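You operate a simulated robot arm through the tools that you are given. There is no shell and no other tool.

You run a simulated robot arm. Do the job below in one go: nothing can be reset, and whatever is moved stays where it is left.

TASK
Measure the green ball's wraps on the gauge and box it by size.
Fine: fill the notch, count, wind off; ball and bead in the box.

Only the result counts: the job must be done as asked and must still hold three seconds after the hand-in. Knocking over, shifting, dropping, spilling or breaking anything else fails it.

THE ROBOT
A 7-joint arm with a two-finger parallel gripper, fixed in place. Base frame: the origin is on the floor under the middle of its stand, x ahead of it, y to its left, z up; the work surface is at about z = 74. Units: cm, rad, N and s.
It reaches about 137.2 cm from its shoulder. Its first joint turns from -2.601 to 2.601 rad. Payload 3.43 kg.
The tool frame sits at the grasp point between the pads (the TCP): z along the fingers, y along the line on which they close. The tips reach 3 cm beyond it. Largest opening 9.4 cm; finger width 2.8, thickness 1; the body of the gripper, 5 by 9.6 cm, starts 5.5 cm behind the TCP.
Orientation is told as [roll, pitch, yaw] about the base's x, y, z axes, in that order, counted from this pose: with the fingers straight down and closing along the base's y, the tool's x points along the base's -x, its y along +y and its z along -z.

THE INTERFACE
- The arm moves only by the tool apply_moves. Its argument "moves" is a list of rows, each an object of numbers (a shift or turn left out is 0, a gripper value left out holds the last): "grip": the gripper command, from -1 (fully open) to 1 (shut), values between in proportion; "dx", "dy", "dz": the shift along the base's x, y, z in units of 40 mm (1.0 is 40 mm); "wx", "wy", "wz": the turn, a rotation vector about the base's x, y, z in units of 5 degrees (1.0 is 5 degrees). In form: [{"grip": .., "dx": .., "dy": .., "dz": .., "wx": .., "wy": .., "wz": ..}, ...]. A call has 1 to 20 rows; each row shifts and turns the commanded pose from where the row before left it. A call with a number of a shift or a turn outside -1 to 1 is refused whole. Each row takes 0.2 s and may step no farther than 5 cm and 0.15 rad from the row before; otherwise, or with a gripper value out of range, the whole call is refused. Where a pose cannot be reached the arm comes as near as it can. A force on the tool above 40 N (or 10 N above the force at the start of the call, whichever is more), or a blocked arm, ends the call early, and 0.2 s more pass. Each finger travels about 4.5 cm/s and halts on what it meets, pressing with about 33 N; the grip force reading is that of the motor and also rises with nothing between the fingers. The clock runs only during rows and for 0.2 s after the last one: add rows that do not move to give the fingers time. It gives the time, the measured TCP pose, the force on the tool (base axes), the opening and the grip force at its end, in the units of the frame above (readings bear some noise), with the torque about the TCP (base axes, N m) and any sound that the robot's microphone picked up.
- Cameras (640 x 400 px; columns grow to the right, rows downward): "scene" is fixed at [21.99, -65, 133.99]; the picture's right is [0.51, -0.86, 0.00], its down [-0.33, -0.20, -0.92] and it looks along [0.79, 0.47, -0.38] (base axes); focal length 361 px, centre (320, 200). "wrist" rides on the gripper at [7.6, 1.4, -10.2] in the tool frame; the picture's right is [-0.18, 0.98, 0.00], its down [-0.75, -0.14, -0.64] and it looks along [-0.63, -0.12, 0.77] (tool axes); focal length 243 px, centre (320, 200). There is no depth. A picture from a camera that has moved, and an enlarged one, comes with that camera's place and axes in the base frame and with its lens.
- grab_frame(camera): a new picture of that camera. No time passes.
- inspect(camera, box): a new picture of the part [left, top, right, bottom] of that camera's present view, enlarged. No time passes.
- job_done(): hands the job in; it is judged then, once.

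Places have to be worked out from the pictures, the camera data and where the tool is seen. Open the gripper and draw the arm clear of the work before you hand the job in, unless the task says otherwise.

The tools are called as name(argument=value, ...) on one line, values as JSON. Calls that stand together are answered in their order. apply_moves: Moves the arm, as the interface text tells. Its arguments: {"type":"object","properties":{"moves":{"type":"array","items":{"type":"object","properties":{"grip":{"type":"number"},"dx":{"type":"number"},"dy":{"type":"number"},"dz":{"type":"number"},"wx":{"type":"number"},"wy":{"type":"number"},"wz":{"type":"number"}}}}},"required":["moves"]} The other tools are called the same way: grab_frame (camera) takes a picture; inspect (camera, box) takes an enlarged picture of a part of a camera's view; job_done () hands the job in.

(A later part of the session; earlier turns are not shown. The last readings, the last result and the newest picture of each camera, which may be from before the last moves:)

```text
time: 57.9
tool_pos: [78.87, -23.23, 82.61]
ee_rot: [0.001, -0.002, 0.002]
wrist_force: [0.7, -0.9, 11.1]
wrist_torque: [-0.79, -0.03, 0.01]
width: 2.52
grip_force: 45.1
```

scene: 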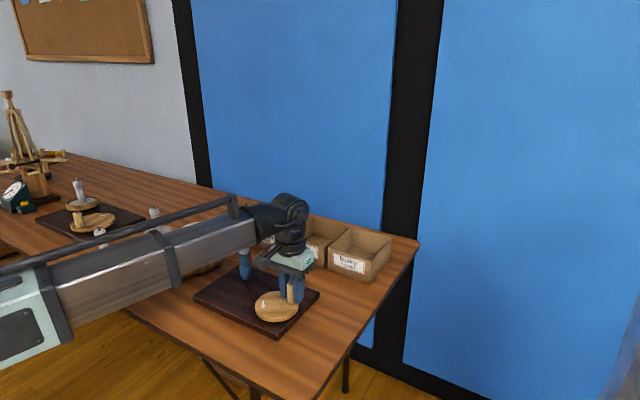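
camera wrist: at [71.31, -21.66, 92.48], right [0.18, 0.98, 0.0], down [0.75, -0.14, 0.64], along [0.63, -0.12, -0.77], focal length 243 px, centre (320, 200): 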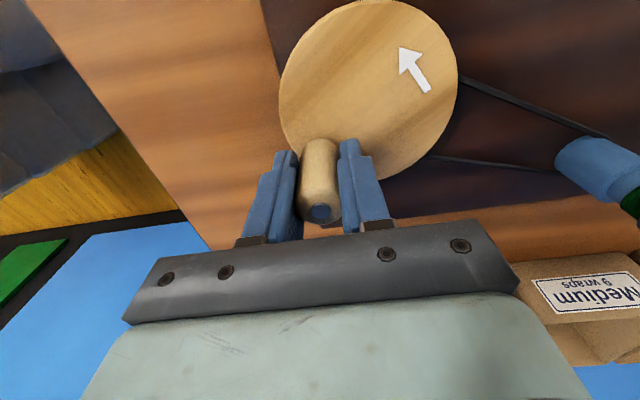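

The grip still saturates, so I'll stay with grip-and-relax arcs. Next 12 steps, ending at about 153°.

apply_moves(moves=[{"grip": 0.46}, {"grip": 1}, {"dx": 0.2392, "dy": 0.1738}, {"dx": 0.1738, "dy": 0.2392}, {"dx": 0.0914, "dy": 0.2812}, {"grip": 0.46}, {"grip": 1}, {"dx": 0.0, "dy": 0.2957}, {"dx": -0.0914, "dy": 0.2812}, {"dx": -0.1738, "dy": 0.2392}, {"grip": 0.46}, {"grip": 1}, {"dx": -0.2392, "dy": 0.1738}, {"dx": -0.2812, "dy": 0.0914}, {}])

grab_frame(camera="wrist")

inspect(camera="wrist", box=[500, 185, 560, 235])

```text
time: 61.0
tool_pos: [77.83, -16.35, 82.2]
ee_rot: [0.001, -0.001, 0.001]
wrist_force: [-1.1, -5.1, -2.9]
wrist_torque: [-0.95, 0.97, -0.01]
width: 2.57
grip_force: 44.7
```

```text
taken
camera wrist: at [70.13, -14.74, 92.42], right [0.18, 0.98, 0.0], down [0.75, -0.14, 0.64], along [0.63, -0.12, -0.77], focal length 243 px, centre (320, 200)
```

wrist: 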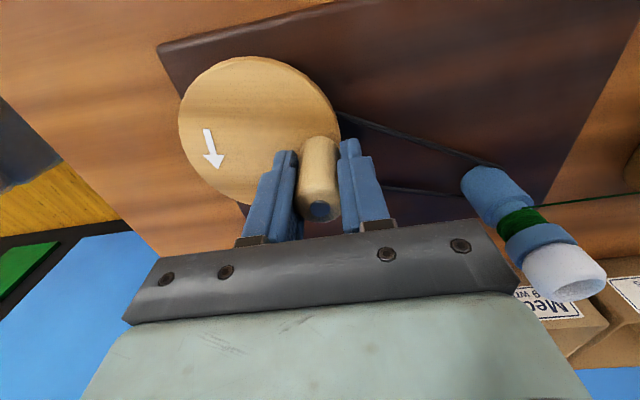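

```text
8.00 times, centred on (530, 210) of wrist
camera zoom: at [70.13, -14.74, 92.42], right [0.18, 0.98, 0.0], down [0.75, -0.14, 0.64], along [0.63, -0.12, -0.77], focal length 1941 px, centre (-1360, 120)
```

zoom: 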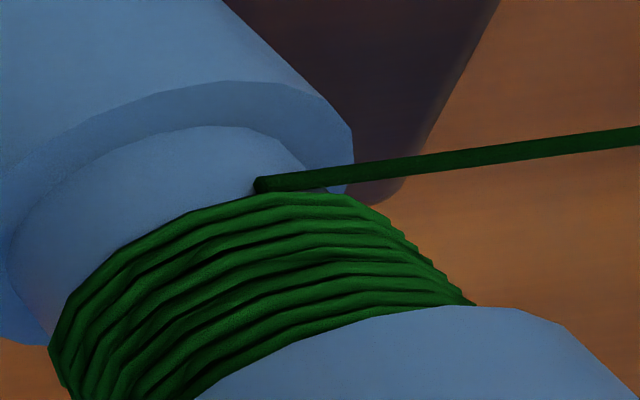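

Back at about 81° with low forces. I'll zoom in to count again and measure the room left in the notch.

inspect(camera="wrist", box=[507, 203, 547, 233])

inspect(camera="wrist", box=[495, 190, 535, 220])

```text
13.33 times, centred on (527, 218) of wrist
camera zoom: at [70.13, -14.74, 92.42], right [0.18, 0.98, 0.0], down [0.75, -0.14, 0.64], along [0.63, -0.12, -0.77], focal length 3235 px, centre (-2440, -40)
```

zoom: 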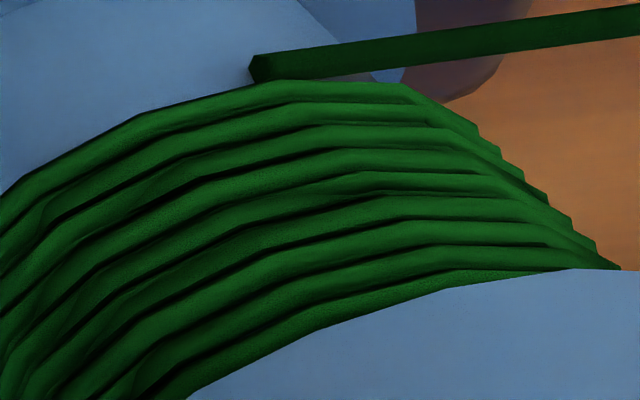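

```text
13.33 times, centred on (515, 205) of wrist
camera zoom: at [70.13, -14.74, 92.42], right [0.18, 0.98, 0.0], down [0.75, -0.14, 0.64], along [0.63, -0.12, -0.77], focal length 3235 px, centre (-2280, 133)
```

zoom: 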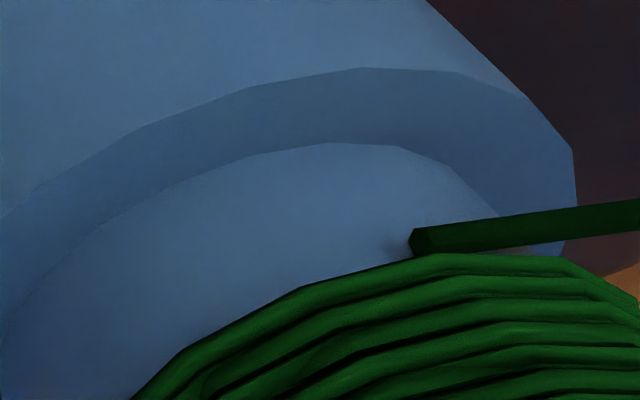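

Eight full bands plus a ninth partly hidden now, again exactly +2 per turn. About 5 pitches of bare neck remain. I'll keep winding with the same arcs.

apply_moves(moves=[{"grip": 0.46}, {"grip": 1}, {"dx": -0.2957, "dy": 0.0}, {"dx": -0.2812, "dy": -0.0914}, {"dx": -0.2392, "dy": -0.1738}, {"grip": 0.46}, {"grip": 1}, {"dx": -0.1738, "dy": -0.2392}, {"dx": -0.0914, "dy": -0.2812}, {"dx": 0.0, "dy": -0.2957}, {"grip": 0.46}, {"grip": 1}, {"dx": 0.0914, "dy": -0.2812}, {"dx": 0.1738, "dy": -0.2392}, {"dx": 0.2392, "dy": -0.1738}, {"grip": 0.46}, {"grip": 1}, {"dx": 0.2812, "dy": -0.0914}, {"dx": 0.2957, "dy": 0.0}, {"dx": 0.2812, "dy": 0.0914}])

inspect(camera="scene", box=[238, 252, 264, 272])

grab_frame(camera="wrist")

```text
time: 65.2
tool_pos: [79.24, -23.32, 82.19]
ee_rot: [-0.004, -0.005, 0.0]
wrist_force: [20.0, -33.7, -8.3]
wrist_torque: [0.65, -0.04, 0.11]
width: 2.5
grip_force: 45.4
```

```text
16.00 times, centred on (251, 262) of scene
camera zoom: at [21.99, -65.0, 133.99], right [0.51, -0.86, 0.0], down [-0.33, -0.2, -0.92], along [0.79, 0.47, -0.38], focal length 5769 px, centre (1424, -792)
```

zoom: 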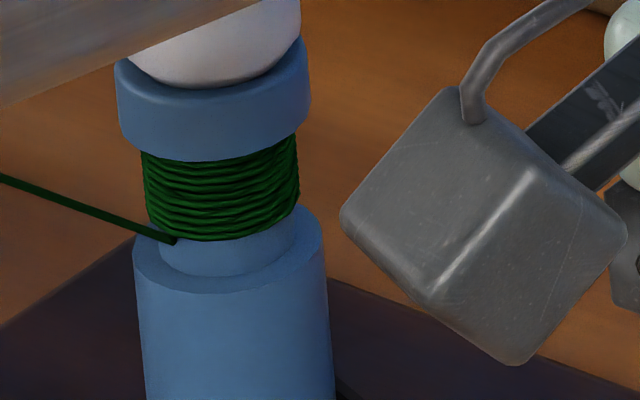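

```text
taken
camera wrist: at [71.5, -21.72, 92.33], right [0.18, 0.98, 0.0], down [0.75, -0.14, 0.65], along [0.64, -0.12, -0.76], focal length 243 px, centre (320, 200)
```

wrist: 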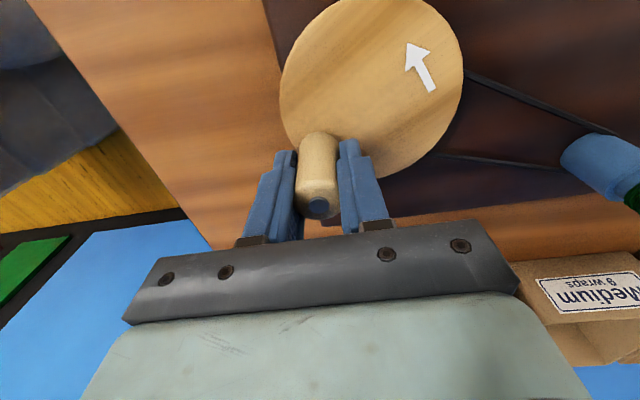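

The load is now about 39 N outward, so the tool sits inside the true circle here. I'll relax the grip and see how the pose shifts before going on.

apply_moves(moves=[{"grip": 0.44}, {}, {}])

inspect(camera="wrist", box=[260, 120, 380, 230])

```text
time: 66.0
tool_pos: [78.56, -22.71, 82.37]
ee_rot: [0.005, 0.004, 0.0]
wrist_force: [-24.5, 26.0, -2.2]
wrist_torque: [-0.25, -0.53, 0.29]
width: 2.93
grip_force: 45.1
```

```text
3.64 times, centred on (320, 175) of wrist
camera zoom: at [70.95, -21.27, 92.49], right [0.18, 0.98, 0.0], down [0.76, -0.14, 0.64], along [0.63, -0.11, -0.77], focal length 882 px, centre (320, 291)
```

zoom: 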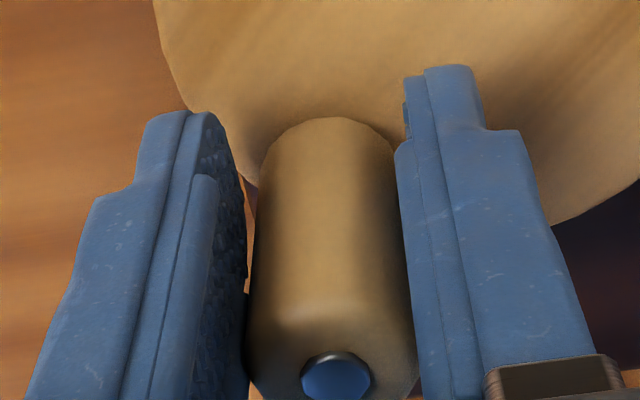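

When I relaxed, the handle slid forward to about 313°, at (79.71, -22.69), while the fingers still press on it off-centre. I'll open wider to free it fully and let everything settle.

apply_moves(moves=[{"grip": 0.2}, {"grip": 0.0}, {}, {}])

inspect(camera="wrist", box=[250, 110, 390, 240])

inspect(camera="scene", box=[238, 252, 264, 272])

```text
time: 67.0
tool_pos: [78.8, -23.11, 82.19]
ee_rot: [0.003, -0.002, 0.0]
wrist_force: [-0.2, 0.0, 0.9]
wrist_torque: [0.0, 0.01, -0.01]
width: 4.71
grip_force: 0.0
```

```text
3.08 times, centred on (320, 175) of wrist
camera zoom: at [71.2, -21.52, 92.43], right [0.18, 0.98, 0.0], down [0.75, -0.14, 0.64], along [0.63, -0.12, -0.77], focal length 746 px, centre (320, 277)
```

zoom: 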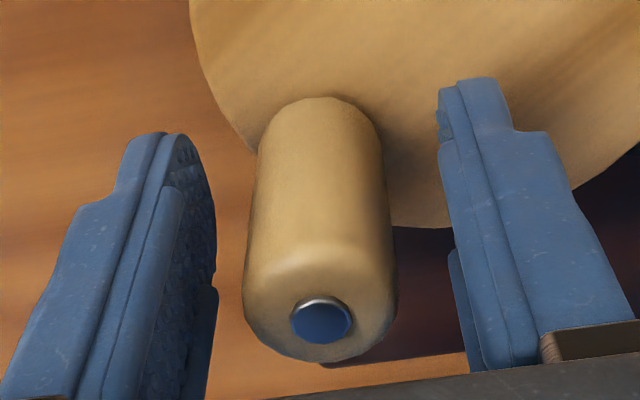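

```text
16.00 times, centred on (251, 262) of scene
camera zoom: at [21.99, -65.0, 133.99], right [0.51, -0.86, 0.0], down [-0.33, -0.2, -0.92], along [0.79, 0.47, -0.38], focal length 5769 px, centre (1424, -792)
```

zoom: 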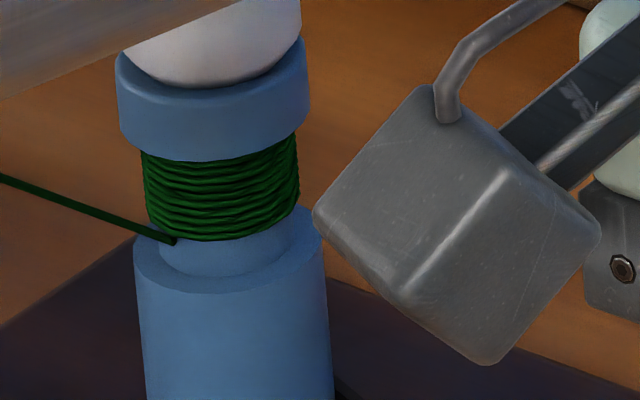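

Now the fingers are free: TCP at (78.8, -22.92) and handle at (79.2, -23.01), about 304°. I'll recentre on the handle, regrip and carry on with r = 3.8 up to the close-view angle.

apply_moves(moves=[{"dx": 0.1, "dy": -0.02}, {"grip": 0.4}, {"grip": 1}, {"grip": 1}, {"dx": 0.2163, "dy": 0.2038}, {"dx": 0.1427, "dy": 0.2607}, {"dx": 0.0552, "dy": 0.292}, {"grip": 0.44}, {"grip": 1}, {"dx": -0.0378, "dy": 0.2948}, {"dx": -0.127, "dy": 0.2687}, {"dx": -0.2038, "dy": 0.2163}, {"grip": 0.44}, {"grip": 1}, {"dx": -0.2607, "dy": 0.1427}, {"dx": -0.292, "dy": 0.0552}, {}])

grab_frame(camera="wrist")

inspect(camera="wrist", box=[495, 180, 555, 230])

```text
time: 70.7
tool_pos: [77.28, -16.29, 82.18]
ee_rot: [0.003, -0.003, 0.001]
wrist_force: [2.1, 19.8, 13.6]
wrist_torque: [-0.91, 0.02, 0.02]
width: 2.53
grip_force: 45.2
```

```text
taken
camera wrist: at [69.56, -14.74, 92.48], right [0.18, 0.98, 0.0], down [0.75, -0.14, 0.64], along [0.63, -0.11, -0.77], focal length 243 px, centre (320, 200)
```

wrist: 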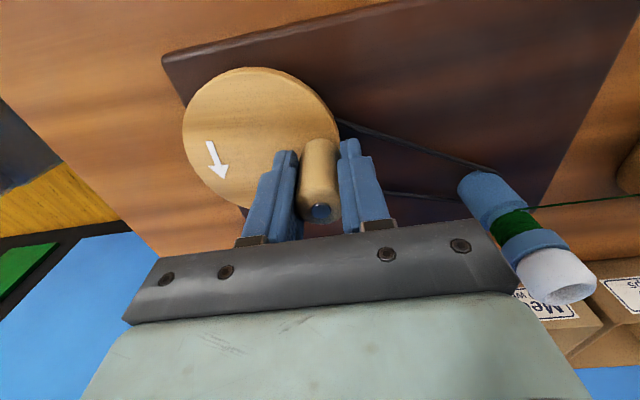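

```text
8.00 times, centred on (525, 205) of wrist
camera zoom: at [69.56, -14.74, 92.48], right [0.18, 0.98, 0.0], down [0.75, -0.14, 0.64], along [0.63, -0.11, -0.77], focal length 1941 px, centre (-1320, 160)
```

zoom: 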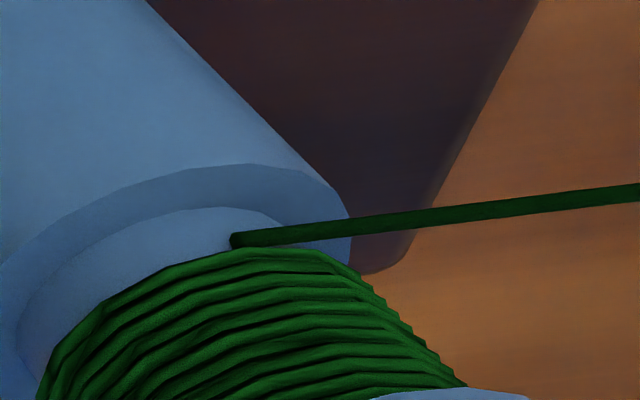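

Handle is at about 85°, roughly 12.4 wraps, with about 3 pitches of bare neck left. I'll shift the circle +0.12 cm in y (20 N outward here) and continue to about 301°.

apply_moves(moves=[{"grip": 0.44, "dy": 0.03}, {"grip": 1}, {"dx": -0.2965, "dy": -0.0207}, {"dx": -0.2756, "dy": -0.1113}, {"dx": -0.2277, "dy": -0.191}, {"grip": 0.44}, {"grip": 1}, {"dx": -0.1575, "dy": -0.252}, {"dx": -0.0719, "dy": -0.2884}, {"dx": 0.0207, "dy": -0.2965}, {"grip": 0.44}, {"grip": 1}, {"dx": 0.1113, "dy": -0.2756}, {"dx": 0.191, "dy": -0.2277}, {}])

inspect(camera="wrist", box=[250, 110, 390, 240])

inspect(camera="scene", box=[238, 252, 264, 272])

```text
time: 73.8
tool_pos: [74.37, -22.94, 82.25]
ee_rot: [0.0, -0.001, -0.001]
wrist_force: [0.4, -0.1, -0.9]
wrist_torque: [-1.04, 1.32, -0.04]
width: 2.52
grip_force: 45.5
```

```text
3.08 times, centred on (320, 175) of wrist
camera zoom: at [66.77, -21.43, 92.51], right [0.18, 0.98, 0.0], down [0.75, -0.14, 0.64], along [0.63, -0.12, -0.77], focal length 746 px, centre (320, 277)
```

zoom: 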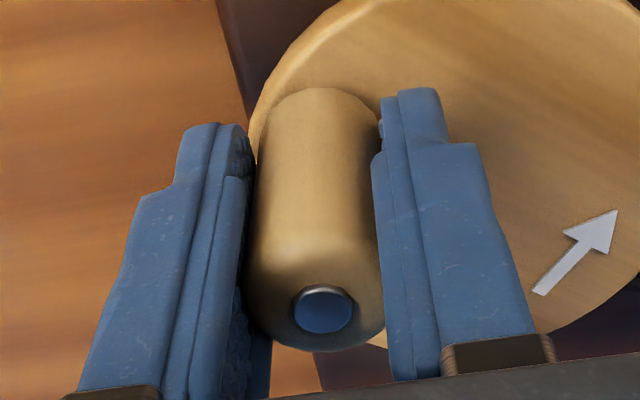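

```text
16.00 times, centred on (251, 262) of scene
camera zoom: at [21.99, -65.0, 133.99], right [0.51, -0.86, 0.0], down [-0.33, -0.2, -0.92], along [0.79, 0.47, -0.38], focal length 5769 px, centre (1424, -792)
```

zoom: 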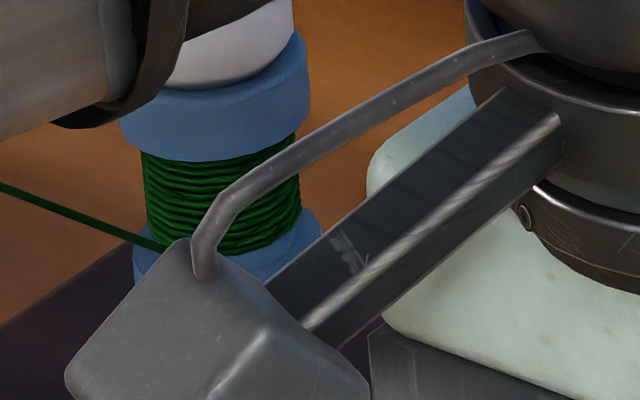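

Forces are essentially zero at about 231°, roughly 13.2 wraps. I'll continue 12 steps to about 85° for the next close count.

apply_moves(moves=[{"grip": 0.44}, {"grip": 1}, {"dx": 0.252, "dy": -0.1575}, {"dx": 0.2884, "dy": -0.0719}, {"dx": 0.2965, "dy": 0.0207}, {"grip": 0.44}, {"grip": 1}, {"dx": 0.2756, "dy": 0.1113}, {"dx": 0.2277, "dy": 0.191}, {"dx": 0.1575, "dy": 0.252}, {"grip": 0.44}, {"grip": 1}, {"dx": 0.0719, "dy": 0.2884}, {"dx": -0.0207, "dy": 0.2965}, {"dx": -0.1113, "dy": 0.2756}, {"grip": 0.44}, {"grip": 1}, {"dx": -0.191, "dy": 0.2277}, {"dx": -0.252, "dy": 0.1575}, {"dx": -0.2884, "dy": 0.0719}])

grab_frame(camera="wrist")

inspect(camera="wrist", box=[495, 180, 555, 230])

```text
time: 78.0
tool_pos: [77.13, -16.24, 82.18]
ee_rot: [0.002, -0.001, 0.001]
wrist_force: [0.6, 1.7, -27.8]
wrist_torque: [-0.18, -0.4, -0.01]
width: 2.52
grip_force: 45.0
```

```text
taken
camera wrist: at [69.53, -14.71, 92.38], right [0.18, 0.98, 0.0], down [0.75, -0.14, 0.64], along [0.63, -0.12, -0.77], focal length 243 px, centre (320, 200)
```

wrist: 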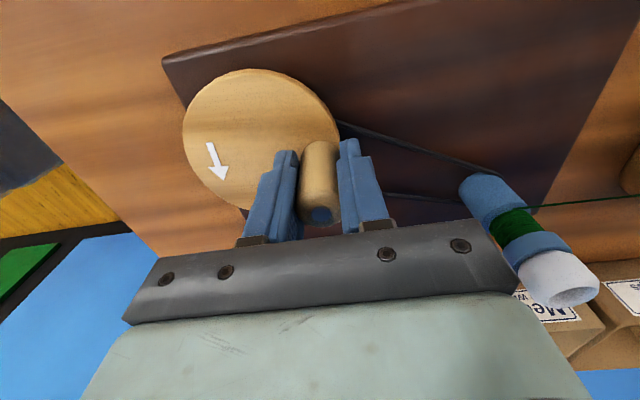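

```text
8.00 times, centred on (525, 205) of wrist
camera zoom: at [69.53, -14.71, 92.38], right [0.18, 0.98, 0.0], down [0.75, -0.14, 0.64], along [0.63, -0.12, -0.77], focal length 1941 px, centre (-1320, 160)
```

zoom: 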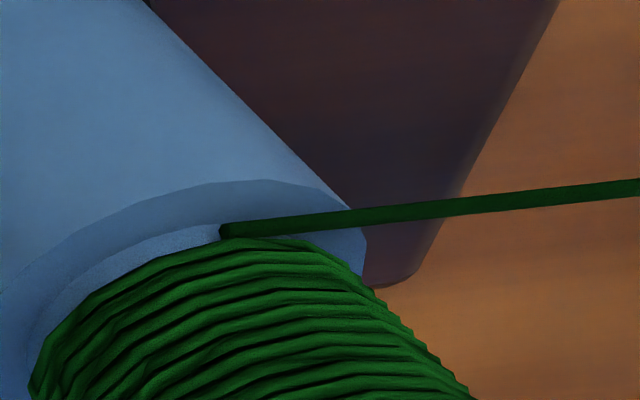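

Only about one pitch of bare neck remains. I'll zoom into the feed point to judge exactly how much room is left.

inspect(camera="wrist", box=[492, 195, 532, 225])

inspect(camera="wrist", box=[505, 205, 553, 241])

```text
13.33 times, centred on (512, 210) of wrist
camera zoom: at [69.53, -14.71, 92.38], right [0.18, 0.98, 0.0], down [0.75, -0.14, 0.64], along [0.63, -0.12, -0.77], focal length 3235 px, centre (-2240, 67)
```

zoom: 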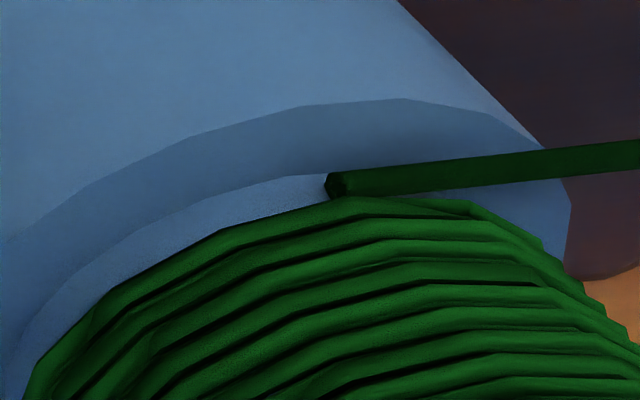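

```text
11.11 times, centred on (529, 223) of wrist
camera zoom: at [69.53, -14.71, 92.38], right [0.18, 0.98, 0.0], down [0.75, -0.14, 0.64], along [0.63, -0.12, -0.77], focal length 2696 px, centre (-2002, -56)
```

zoom: 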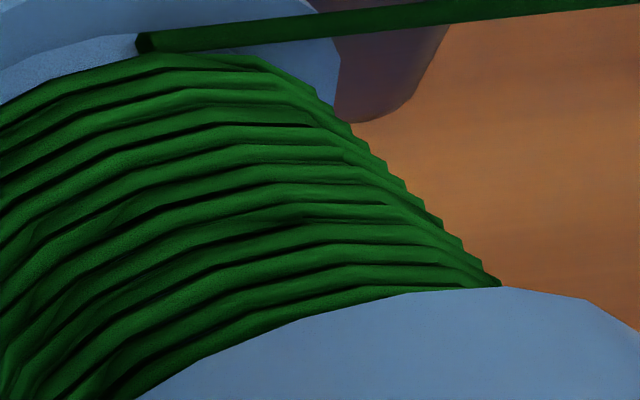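

About 12 visible bands plus the hidden ones gives roughly 14.4 wraps, and about one more turn of yarn fits in the bare strip. I'll go on in smaller portions (72°) and watch for the notch being full.

apply_moves(moves=[{"grip": 0.44}, {"grip": 1}, {"dx": -0.2965, "dy": -0.0207}, {"dx": -0.2756, "dy": -0.1113}, {"grip": 0.44}, {"grip": 1}, {"dx": -0.2277, "dy": -0.191}, {"dx": -0.1575, "dy": -0.252}, {}])

grab_frame(camera="wrist")

inspect(camera="wrist", box=[500, 220, 560, 270])

```text
time: 80.0
tool_pos: [73.64, -18.66, 82.11]
ee_rot: [0.0, 0.0, 0.0]
wrist_force: [1.6, -0.9, -32.3]
wrist_torque: [-1.02, -0.86, -0.04]
width: 2.56
grip_force: 45.1
```

```text
taken
camera wrist: at [65.9, -17.08, 92.37], right [0.18, 0.98, 0.0], down [0.75, -0.14, 0.64], along [0.63, -0.12, -0.77], focal length 243 px, centre (320, 200)
```

wrist: 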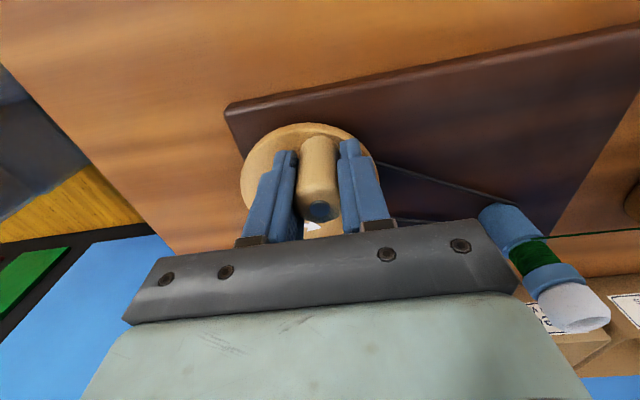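

```text
8.00 times, centred on (530, 245) of wrist
camera zoom: at [65.9, -17.08, 92.37], right [0.18, 0.98, 0.0], down [0.75, -0.14, 0.64], along [0.63, -0.12, -0.77], focal length 1941 px, centre (-1360, -160)
```

zoom: 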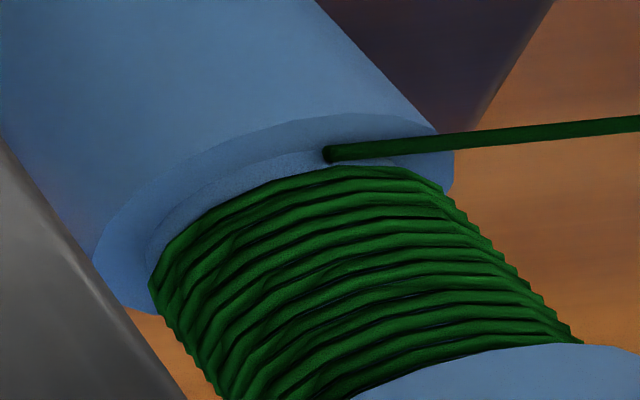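

There's still a thin strip of bare neck above the ledge. I'll turn another 72°.

apply_moves(moves=[{"grip": 0.44}, {"grip": 1}, {"dx": -0.0719, "dy": -0.2884}, {"dx": 0.0207, "dy": -0.2965}, {"grip": 0.44}, {"grip": 1}, {"dx": 0.1113, "dy": -0.2756}, {"dx": 0.191, "dy": -0.2277}, {}])

grab_frame(camera="wrist")

inspect(camera="wrist", box=[520, 190, 640, 290])

inspect(camera="scene", box=[238, 252, 264, 272])

```text
time: 82.0
tool_pos: [74.44, -22.95, 82.22]
ee_rot: [0.0, -0.002, 0.001]
wrist_force: [0.4, -0.2, 13.1]
wrist_torque: [-0.87, 1.39, -0.01]
width: 2.56
grip_force: 45.3
```

```text
taken
camera wrist: at [66.75, -21.46, 92.45], right [0.18, 0.98, 0.0], down [0.75, -0.14, 0.64], along [0.63, -0.12, -0.77], focal length 243 px, centre (320, 200)
```

wrist: 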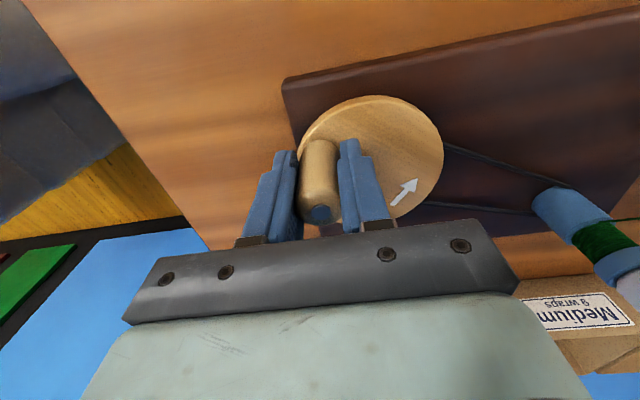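

```text
4.00 times, centred on (580, 240) of wrist
camera zoom: at [66.75, -21.46, 92.45], right [0.18, 0.98, 0.0], down [0.75, -0.14, 0.64], along [0.63, -0.12, -0.77], focal length 970 px, centre (-720, 40)
```

zoom: 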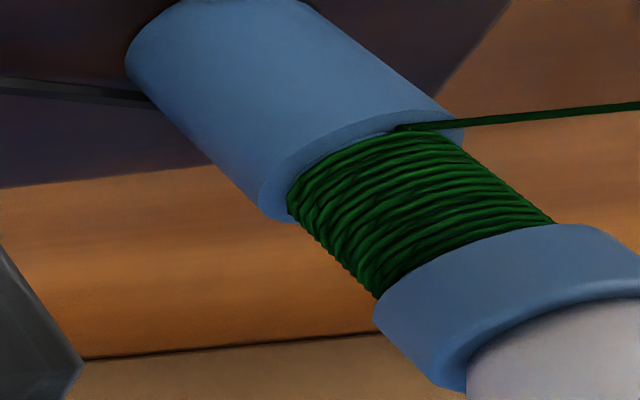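

```text
16.00 times, centred on (251, 262) of scene
camera zoom: at [21.99, -65.0, 133.99], right [0.51, -0.86, 0.0], down [-0.33, -0.2, -0.92], along [0.79, 0.47, -0.38], focal length 5769 px, centre (1424, -792)
```

zoom: 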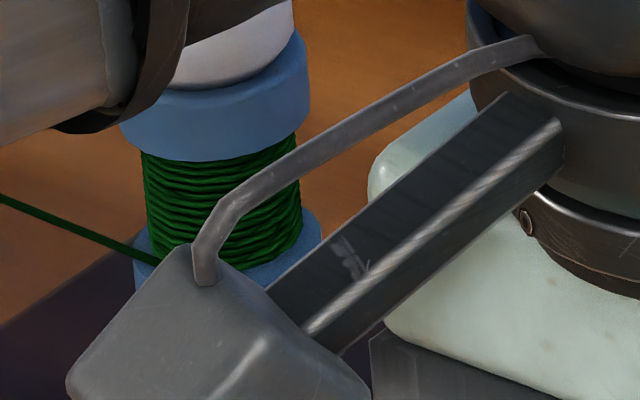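

Nearly full now, about 15.2 wraps by the wheel. I'll zoom in on the bottom edge of the notch.

inspect(camera="wrist", box=[565, 205, 613, 241])

inspect(camera="wrist", box=[580, 210, 640, 260])

```text
11.11 times, centred on (589, 223) of wrist
camera zoom: at [66.75, -21.46, 92.45], right [0.18, 0.98, 0.0], down [0.75, -0.14, 0.64], along [0.63, -0.12, -0.77], focal length 2696 px, centre (-2669, -56)
```

zoom: 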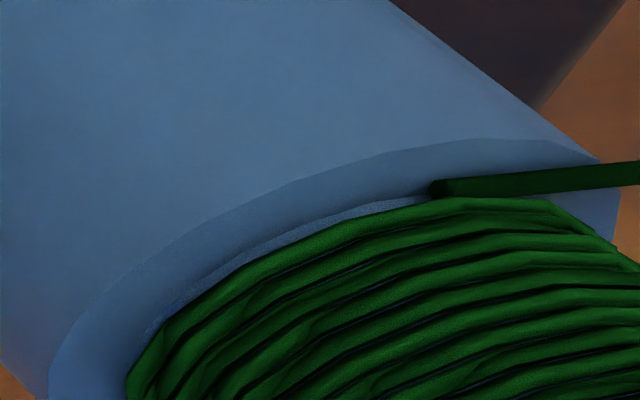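

```text
8.00 times, centred on (610, 235) of wrist
camera zoom: at [66.75, -21.46, 92.45], right [0.18, 0.98, 0.0], down [0.75, -0.14, 0.64], along [0.63, -0.12, -0.77], focal length 1941 px, centre (-2000, -80)
```

zoom: 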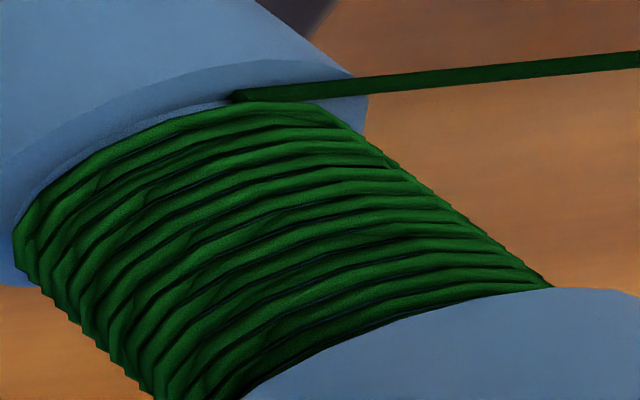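

A strip of roughly half a pitch is left. I'll turn another 72°, to about 301°.

apply_moves(moves=[{"grip": 0.44}, {"grip": 1}, {"dx": 0.252, "dy": -0.1575}, {"dx": 0.2884, "dy": -0.0719}, {"grip": 0.44}, {"grip": 1}, {"dx": 0.2965, "dy": 0.0207}, {"dx": 0.2756, "dy": 0.1113}, {}])

inspect(camera="scene", box=[238, 252, 264, 272])

grab_frame(camera="wrist")

```text
time: 84.0
tool_pos: [78.8, -23.32, 82.38]
ee_rot: [0.002, -0.001, 0.002]
wrist_force: [-12.5, 20.8, 1.3]
wrist_torque: [-0.35, -0.56, 0.07]
width: 2.49
grip_force: 45.1
```

```text
16.00 times, centred on (251, 262) of scene
camera zoom: at [21.99, -65.0, 133.99], right [0.51, -0.86, 0.0], down [-0.33, -0.2, -0.92], along [0.79, 0.47, -0.38], focal length 5769 px, centre (1424, -792)
```

zoom: 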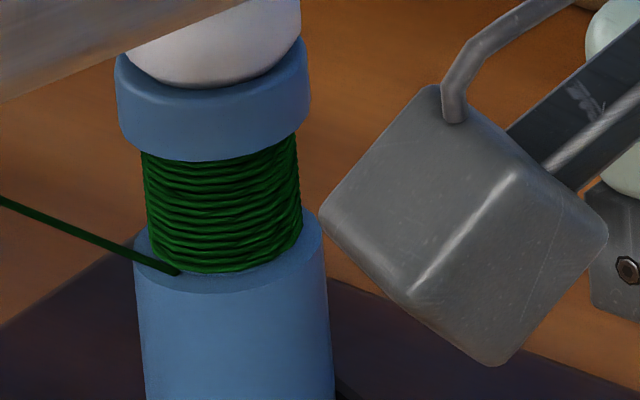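

```text
taken
camera wrist: at [71.11, -21.72, 92.53], right [0.18, 0.98, 0.0], down [0.75, -0.14, 0.64], along [0.63, -0.12, -0.77], focal length 243 px, centre (320, 200)
```

wrist: 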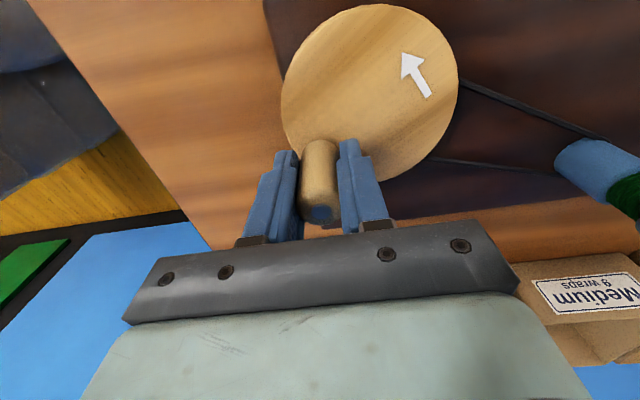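

The notch looks full from the scene camera, with the feed now at the ledge and the wheel count at about 15.6 wraps. I'll complete the sixteenth by turning another ~80°, easing the slight inward load first.

apply_moves(moves=[{"grip": 0.42, "dx": -0.02, "dy": 0.04}, {"grip": 1}, {"dx": 0.2277, "dy": 0.191}, {"dx": 0.1575, "dy": 0.252}, {"grip": 0.44}, {"grip": 1}, {"dx": 0.0719, "dy": 0.2884}, {"dx": -0.0207, "dy": 0.2965}, {}])

grab_frame(camera="wrist")

inspect(camera="wrist", box=[520, 140, 640, 240])

inspect(camera="scene", box=[238, 252, 264, 272])

```text
time: 86.0
tool_pos: [80.35, -19.28, 82.12]
ee_rot: [0.002, -0.001, 0.0]
wrist_force: [-9.3, -2.3, -21.4]
wrist_torque: [-0.4, -0.75, -0.01]
width: 2.51
grip_force: 44.5
```

```text
taken
camera wrist: at [72.8, -17.69, 92.39], right [0.18, 0.98, 0.0], down [0.75, -0.14, 0.64], along [0.63, -0.12, -0.77], focal length 243 px, centre (320, 200)
```

wrist: 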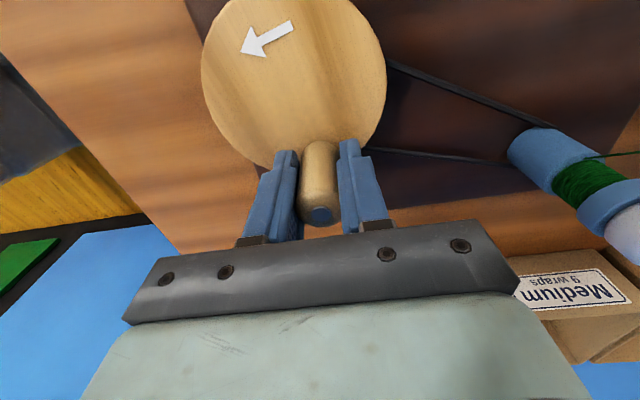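

```text
4.00 times, centred on (580, 190) of wrist
camera zoom: at [72.8, -17.69, 92.39], right [0.18, 0.98, 0.0], down [0.75, -0.14, 0.64], along [0.63, -0.12, -0.77], focal length 970 px, centre (-720, 240)
```

zoom: 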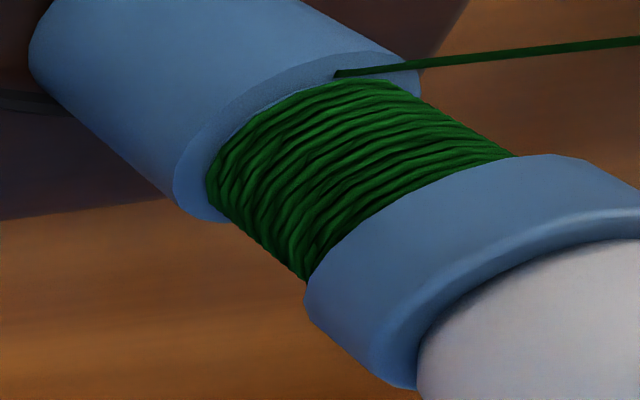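

```text
16.00 times, centred on (251, 262) of scene
camera zoom: at [21.99, -65.0, 133.99], right [0.51, -0.86, 0.0], down [-0.33, -0.2, -0.92], along [0.79, 0.47, -0.38], focal length 5769 px, centre (1424, -792)
```

zoom: 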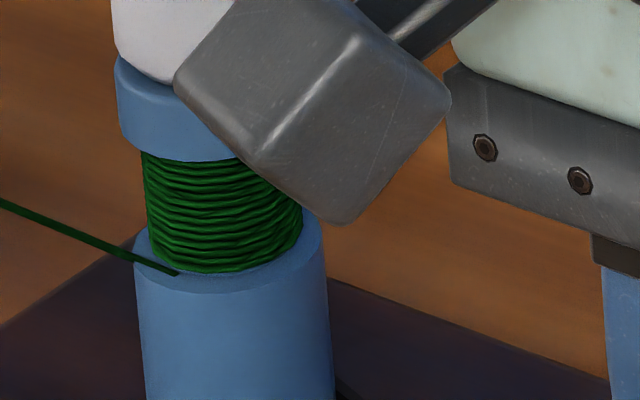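

The feed point has stopped moving down (same spot as 72° ago), so the notch looks full. I'll zoom closely to confirm there's no gap and count the bands.

inspect(camera="wrist", box=[550, 150, 610, 200])

inspect(camera="wrist", box=[560, 155, 632, 215])

```text
8.00 times, centred on (580, 175) of wrist
camera zoom: at [72.8, -17.69, 92.39], right [0.18, 0.98, 0.0], down [0.75, -0.14, 0.64], along [0.63, -0.12, -0.77], focal length 1941 px, centre (-1760, 400)
```

zoom: 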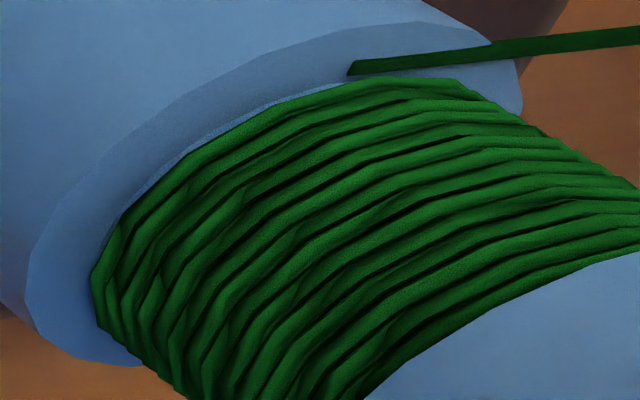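

```text
6.67 times, centred on (596, 185) of wrist
camera zoom: at [72.8, -17.69, 92.39], right [0.18, 0.98, 0.0], down [0.75, -0.14, 0.64], along [0.63, -0.12, -0.77], focal length 1618 px, centre (-1520, 300)
```

zoom: 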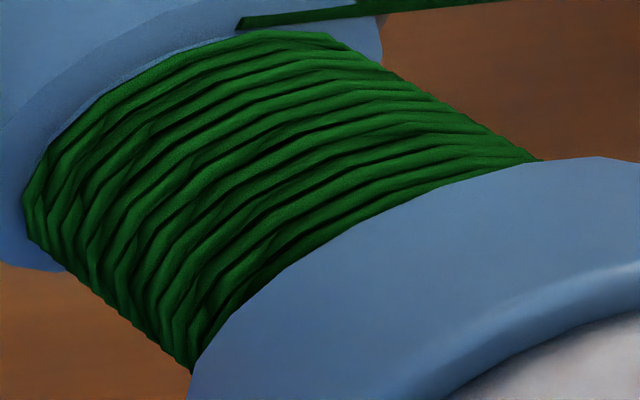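

The wraps cover the notch from flange to ledge at about 15.95 turns of the spindle. I'll add about 28° of wheel to complete the sixteenth wrap, then take the final look before winding off.

apply_moves(moves=[{"grip": 0.44}, {"grip": 1}, {"dx": -0.0716, "dy": 0.2203}, {"dx": -0.1227, "dy": 0.1964}, {}, {}])

grab_frame(camera="wrist")

inspect(camera="wrist", box=[530, 165, 590, 215])

inspect(camera="wrist", box=[540, 170, 612, 230])

```text
time: 87.5
tool_pos: [79.61, -17.59, 82.34]
ee_rot: [0.001, -0.003, 0.001]
wrist_force: [8.2, 7.7, 31.1]
wrist_torque: [-0.33, 0.08, 0.03]
width: 2.53
grip_force: 45.5
```

```text
taken
camera wrist: at [72.05, -15.95, 92.53], right [0.18, 0.98, 0.0], down [0.75, -0.14, 0.64], along [0.63, -0.12, -0.76], focal length 243 px, centre (320, 200)
```

wrist: 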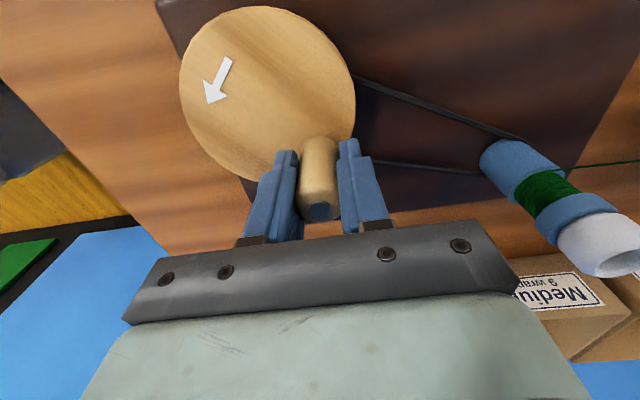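

```text
8.00 times, centred on (560, 190) of wrist
camera zoom: at [72.05, -15.95, 92.53], right [0.18, 0.98, 0.0], down [0.75, -0.14, 0.64], along [0.63, -0.12, -0.76], focal length 1941 px, centre (-1600, 280)
```

zoom: 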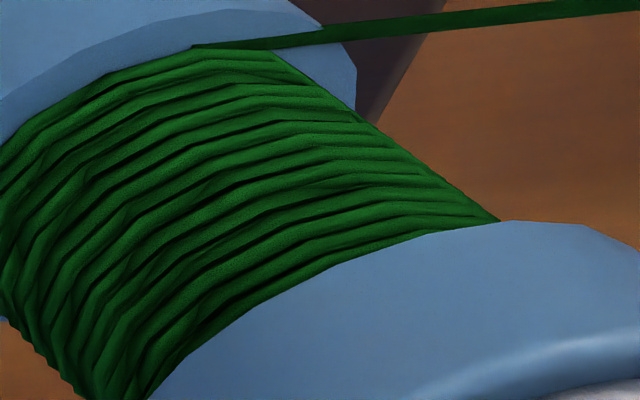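

```text
6.67 times, centred on (576, 200) of wrist
camera zoom: at [72.05, -15.95, 92.53], right [0.18, 0.98, 0.0], down [0.75, -0.14, 0.64], along [0.63, -0.12, -0.76], focal length 1618 px, centre (-1387, 200)
```

zoom: 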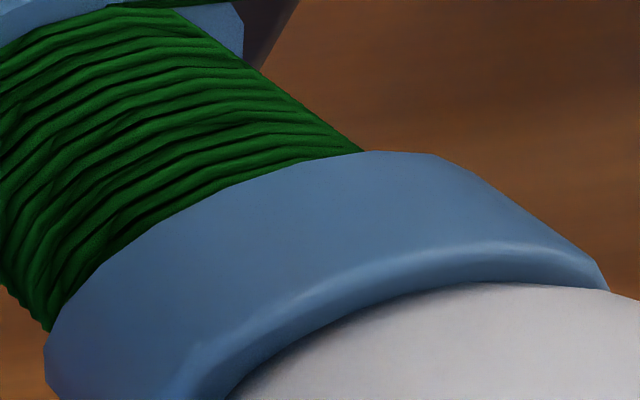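

The notch is full at 16 wraps (8.06 wheel turns × 2), with no bare neck left. 16 wraps means the "Fine" box. Now I wind off clockwise by the same amount, first 216°.

apply_moves(moves=[{"grip": 0.44}, {"grip": 1}, {"dx": 0.1575, "dy": -0.252}, {"dx": 0.0719, "dy": -0.2884}, {"dx": -0.0207, "dy": -0.2965}, {"grip": 0.44}, {"grip": 1}, {"dx": -0.1113, "dy": -0.2756}, {"dx": -0.191, "dy": -0.2277}, {"dx": -0.252, "dy": -0.1575}, {"grip": 0.44}, {"grip": 1}, {"dx": -0.2884, "dy": -0.0719}, {"dx": -0.2965, "dy": 0.0207}, {"dx": -0.2756, "dy": 0.1113}, {"grip": 0.44}, {"grip": 1}, {"dx": -0.2277, "dy": 0.191}, {"dx": -0.1575, "dy": 0.252}, {"dx": -0.0719, "dy": 0.2884}])

grab_frame(camera="wrist")

```text
time: 91.7
tool_pos: [73.03, -20.23, 82.44]
ee_rot: [0.0, -0.006, -0.001]
wrist_force: [13.3, 2.2, 42.0]
wrist_torque: [-0.78, -0.13, 0.03]
width: 2.55
grip_force: 45.1
```

```text
taken
camera wrist: at [65.41, -18.69, 92.61], right [0.18, 0.98, 0.0], down [0.75, -0.14, 0.65], along [0.64, -0.12, -0.76], focal length 243 px, centre (320, 200)
```

wrist: 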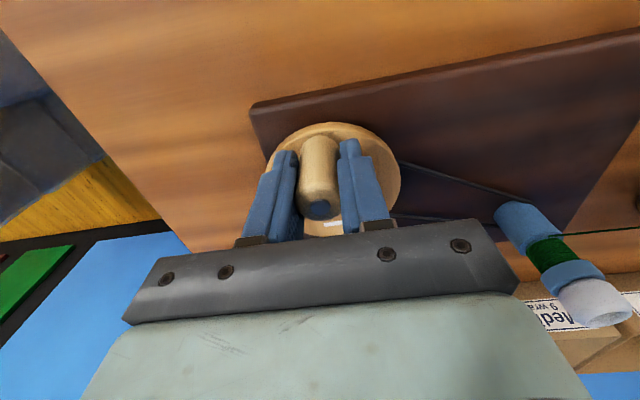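

Winding off works. The vertical load builds upward to +42 N per arc in this direction, so I'll add a small dz feed-forward within each arc and cancel it at each relax. Next 216°.

apply_moves(moves=[{"grip": 0.44}, {"grip": 1}, {"dx": 0.0207, "dy": 0.2965, "dz": 0.012}, {"dx": 0.1113, "dy": 0.2756, "dz": 0.012}, {"dx": 0.191, "dy": 0.2277, "dz": 0.012}, {"grip": 0.44, "dz": -0.036}, {"grip": 1}, {"dx": 0.252, "dy": 0.1575, "dz": 0.012}, {"dx": 0.2884, "dy": 0.0719, "dz": 0.012}, {"dx": 0.2965, "dy": -0.0207, "dz": 0.012}, {"grip": 0.44, "dz": -0.036}, {"grip": 1}, {"dx": 0.2756, "dy": -0.1113, "dz": 0.012}, {"dx": 0.2277, "dy": -0.191, "dz": 0.012}, {"dx": 0.1575, "dy": -0.252, "dz": 0.012}, {}])

grab_frame(camera="wrist")

```text
time: 95.0
tool_pos: [80.32, -18.45, 82.33]
ee_rot: [0.001, 0.004, 0.001]
wrist_force: [-18.4, -8.0, -41.4]
wrist_torque: [-0.54, 0.32, -0.01]
width: 2.49
grip_force: 45.1
```

```text
taken
camera wrist: at [72.76, -16.96, 92.65], right [0.18, 0.98, 0.0], down [0.76, -0.14, 0.64], along [0.63, -0.12, -0.77], focal length 243 px, centre (320, 200)
```

wrist: 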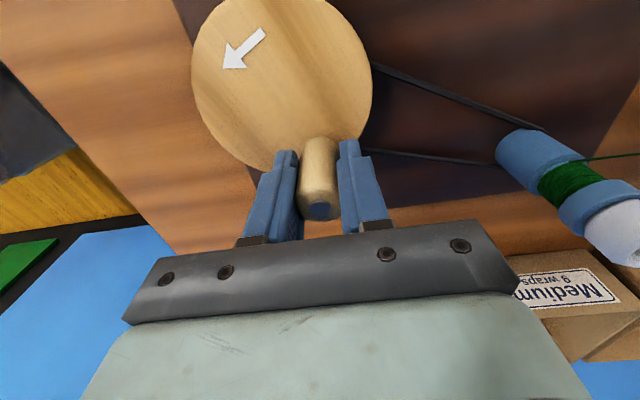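

Now it reads -41 N, so the vertical bias isn't systematic. I'll drop the dz feed-forward and test whether a command of 0.494 gives a gentler squeeze.

apply_moves(moves=[{"grip": 0.44, "dz": -0.036}, {}, {"grip": 0.494}, {}, {}])

```text
time: 96.2
tool_pos: [80.6, -18.45, 82.55]
ee_rot: [-0.001, -0.005, 0.0]
wrist_force: [14.1, 5.4, 17.1]
wrist_torque: [-0.78, 0.0, 0.03]
width: 2.55
grip_force: 44.8
```

The squeeze stays on/off, so I'll carry on with plain grip-and-relax arcs. Next 216° clockwise, from about 23°.

apply_moves(moves=[{"grip": 0.44}, {"grip": 1}, {"dx": 0.0719, "dy": -0.2884}, {"dx": -0.0207, "dy": -0.2965}, {"dx": -0.1113, "dy": -0.2756}, {"grip": 0.44}, {"grip": 1}, {"dx": -0.191, "dy": -0.2277}, {"dx": -0.252, "dy": -0.1575}, {"dx": -0.2884, "dy": -0.0719}, {"grip": 0.44}, {"grip": 1}, {"dx": -0.2965, "dy": 0.0207}, {"dx": -0.2756, "dy": 0.1113}, {"dx": -0.2277, "dy": 0.191}, {"grip": 0.44}, {"grip": 1}, {"dx": -0.1575, "dy": 0.252}, {"dx": -0.0719, "dy": 0.2884}, {"dx": 0.0207, "dy": 0.2965}])

grab_frame(camera="wrist")

```text
time: 100.5
tool_pos: [73.64, -19.08, 82.3]
ee_rot: [-0.002, -0.009, 0.0]
wrist_force: [29.3, -7.3, 21.2]
wrist_torque: [0.52, 0.07, 0.01]
width: 2.49
grip_force: 44.7
```

```text
taken
camera wrist: at [65.88, -17.53, 92.5], right [0.18, 0.98, 0.0], down [0.75, -0.14, 0.65], along [0.64, -0.12, -0.76], focal length 243 px, centre (320, 200)
```

wrist: 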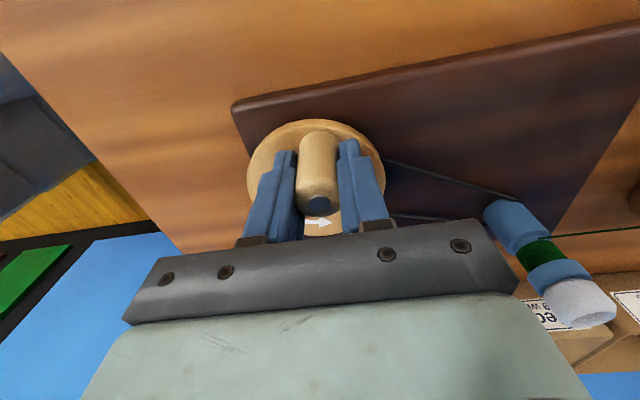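

Wraps are coming off and the feed is rising. There's a 30 N inward load here, so I'll shift +0.2 cm in x at the relax and continue another 216°.

apply_moves(moves=[{"grip": 0.42, "dx": 0.05}, {"grip": 1}, {"dx": 0.1113, "dy": 0.2756}, {"dx": 0.191, "dy": 0.2277}, {"dx": 0.252, "dy": 0.1575}, {"grip": 0.44}, {"grip": 1}, {"dx": 0.2884, "dy": 0.0719}, {"dx": 0.2965, "dy": -0.0207}, {"dx": 0.2756, "dy": -0.1113}, {"grip": 0.44}, {"grip": 1}, {"dx": 0.2277, "dy": -0.191}, {"dx": 0.1575, "dy": -0.252}, {"dx": 0.0719, "dy": -0.2884}, {"grip": 0.44}, {"grip": 1}, {"dx": -0.0207, "dy": -0.2965}, {"dx": -0.1113, "dy": -0.2756}, {"dx": -0.191, "dy": -0.2277}])

grab_frame(camera="wrist")

inspect(camera="scene", box=[238, 252, 264, 272])

```text
time: 104.7
tool_pos: [79.58, -22.61, 82.31]
ee_rot: [0.001, -0.001, -0.001]
wrist_force: [-9.9, 10.3, -0.5]
wrist_torque: [-1.18, 0.56, 0.0]
width: 2.55
grip_force: 45.0
```

```text
taken
camera wrist: at [71.93, -21.18, 92.65], right [0.18, 0.98, 0.0], down [0.75, -0.14, 0.64], along [0.63, -0.12, -0.77], focal length 243 px, centre (320, 200)
```

wrist: 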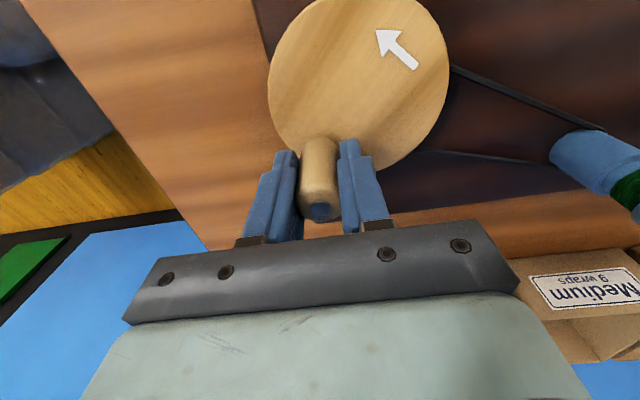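

```text
16.00 times, centred on (251, 262) of scene
camera zoom: at [21.99, -65.0, 133.99], right [0.51, -0.86, 0.0], down [-0.33, -0.2, -0.92], along [0.79, 0.47, -0.38], focal length 5769 px, centre (1424, -792)
```

zoom: 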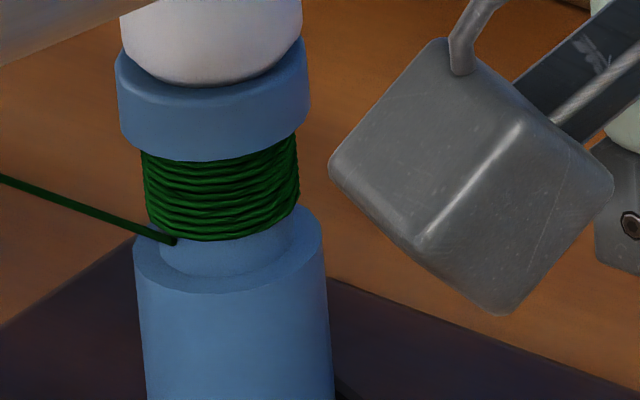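

The feed is back at the position that corresponds to 5.8 turns, consistent with the wheel angle of 311°. I'll continue the same way to about 95°.

apply_moves(moves=[{"grip": 0.44}, {"grip": 1}, {"dx": -0.252, "dy": -0.1575}, {"dx": -0.2884, "dy": -0.0719}, {"dx": -0.2965, "dy": 0.0207}, {"grip": 0.44}, {"grip": 1}, {"dx": -0.2756, "dy": 0.1113}, {"dx": -0.2277, "dy": 0.191}, {"dx": -0.1575, "dy": 0.252}, {"grip": 0.44}, {"grip": 1}, {"dx": -0.0719, "dy": 0.2884}, {"dx": 0.0207, "dy": 0.2965}, {"dx": 0.1113, "dy": 0.2756}, {"grip": 0.44}, {"grip": 1}, {"dx": 0.191, "dy": 0.2277}, {"dx": 0.252, "dy": 0.1575}, {"dx": 0.2884, "dy": 0.0719}])

grab_frame(camera="wrist")

```text
time: 108.8
tool_pos: [76.86, -16.24, 82.15]
ee_rot: [-0.001, -0.001, -0.003]
wrist_force: [0.8, -18.1, -27.9]
wrist_torque: [1.07, 0.88, 0.03]
width: 2.57
grip_force: 44.8
```

```text
taken
camera wrist: at [69.28, -14.64, 92.37], right [0.19, 0.98, 0.0], down [0.75, -0.14, 0.64], along [0.63, -0.12, -0.77], focal length 243 px, centre (320, 200)
```

wrist: 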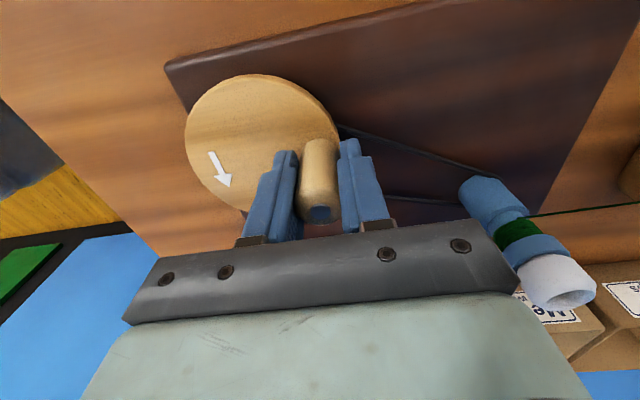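

About 5.2 turns remain. I'll apply a small -0.1 cm y correction and continue 216° to about 239°.

apply_moves(moves=[{"grip": 0.44, "dy": -0.025}, {"grip": 1}, {"dx": 0.2965, "dy": -0.0207}, {"dx": 0.2756, "dy": -0.1113}, {"dx": 0.2277, "dy": -0.191}, {"grip": 0.44}, {"grip": 1}, {"dx": 0.1575, "dy": -0.252}, {"dx": 0.0719, "dy": -0.2884}, {"dx": -0.0207, "dy": -0.2965}, {"grip": 0.44}, {"grip": 1}, {"dx": -0.1113, "dy": -0.2756}, {"dx": -0.191, "dy": -0.2277}, {"dx": -0.252, "dy": -0.1575}, {"grip": 0.44}, {"grip": 1}, {"dx": -0.2884, "dy": -0.0719}, {"dx": -0.2965, "dy": 0.0207}, {"dx": -0.2756, "dy": 0.1113}])

grab_frame(camera="wrist")

```text
time: 113.0
tool_pos: [75.22, -23.3, 82.29]
ee_rot: [0.002, -0.003, 0.0]
wrist_force: [6.7, 10.0, 9.1]
wrist_torque: [-0.68, 0.56, -0.03]
width: 2.54
grip_force: 45.3
```

```text
taken
camera wrist: at [67.56, -21.67, 92.55], right [0.18, 0.98, 0.0], down [0.75, -0.14, 0.64], along [0.63, -0.12, -0.77], focal length 243 px, centre (320, 200)
```

wrist: 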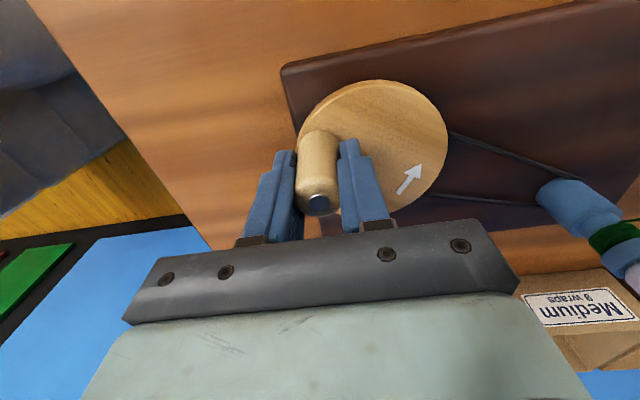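

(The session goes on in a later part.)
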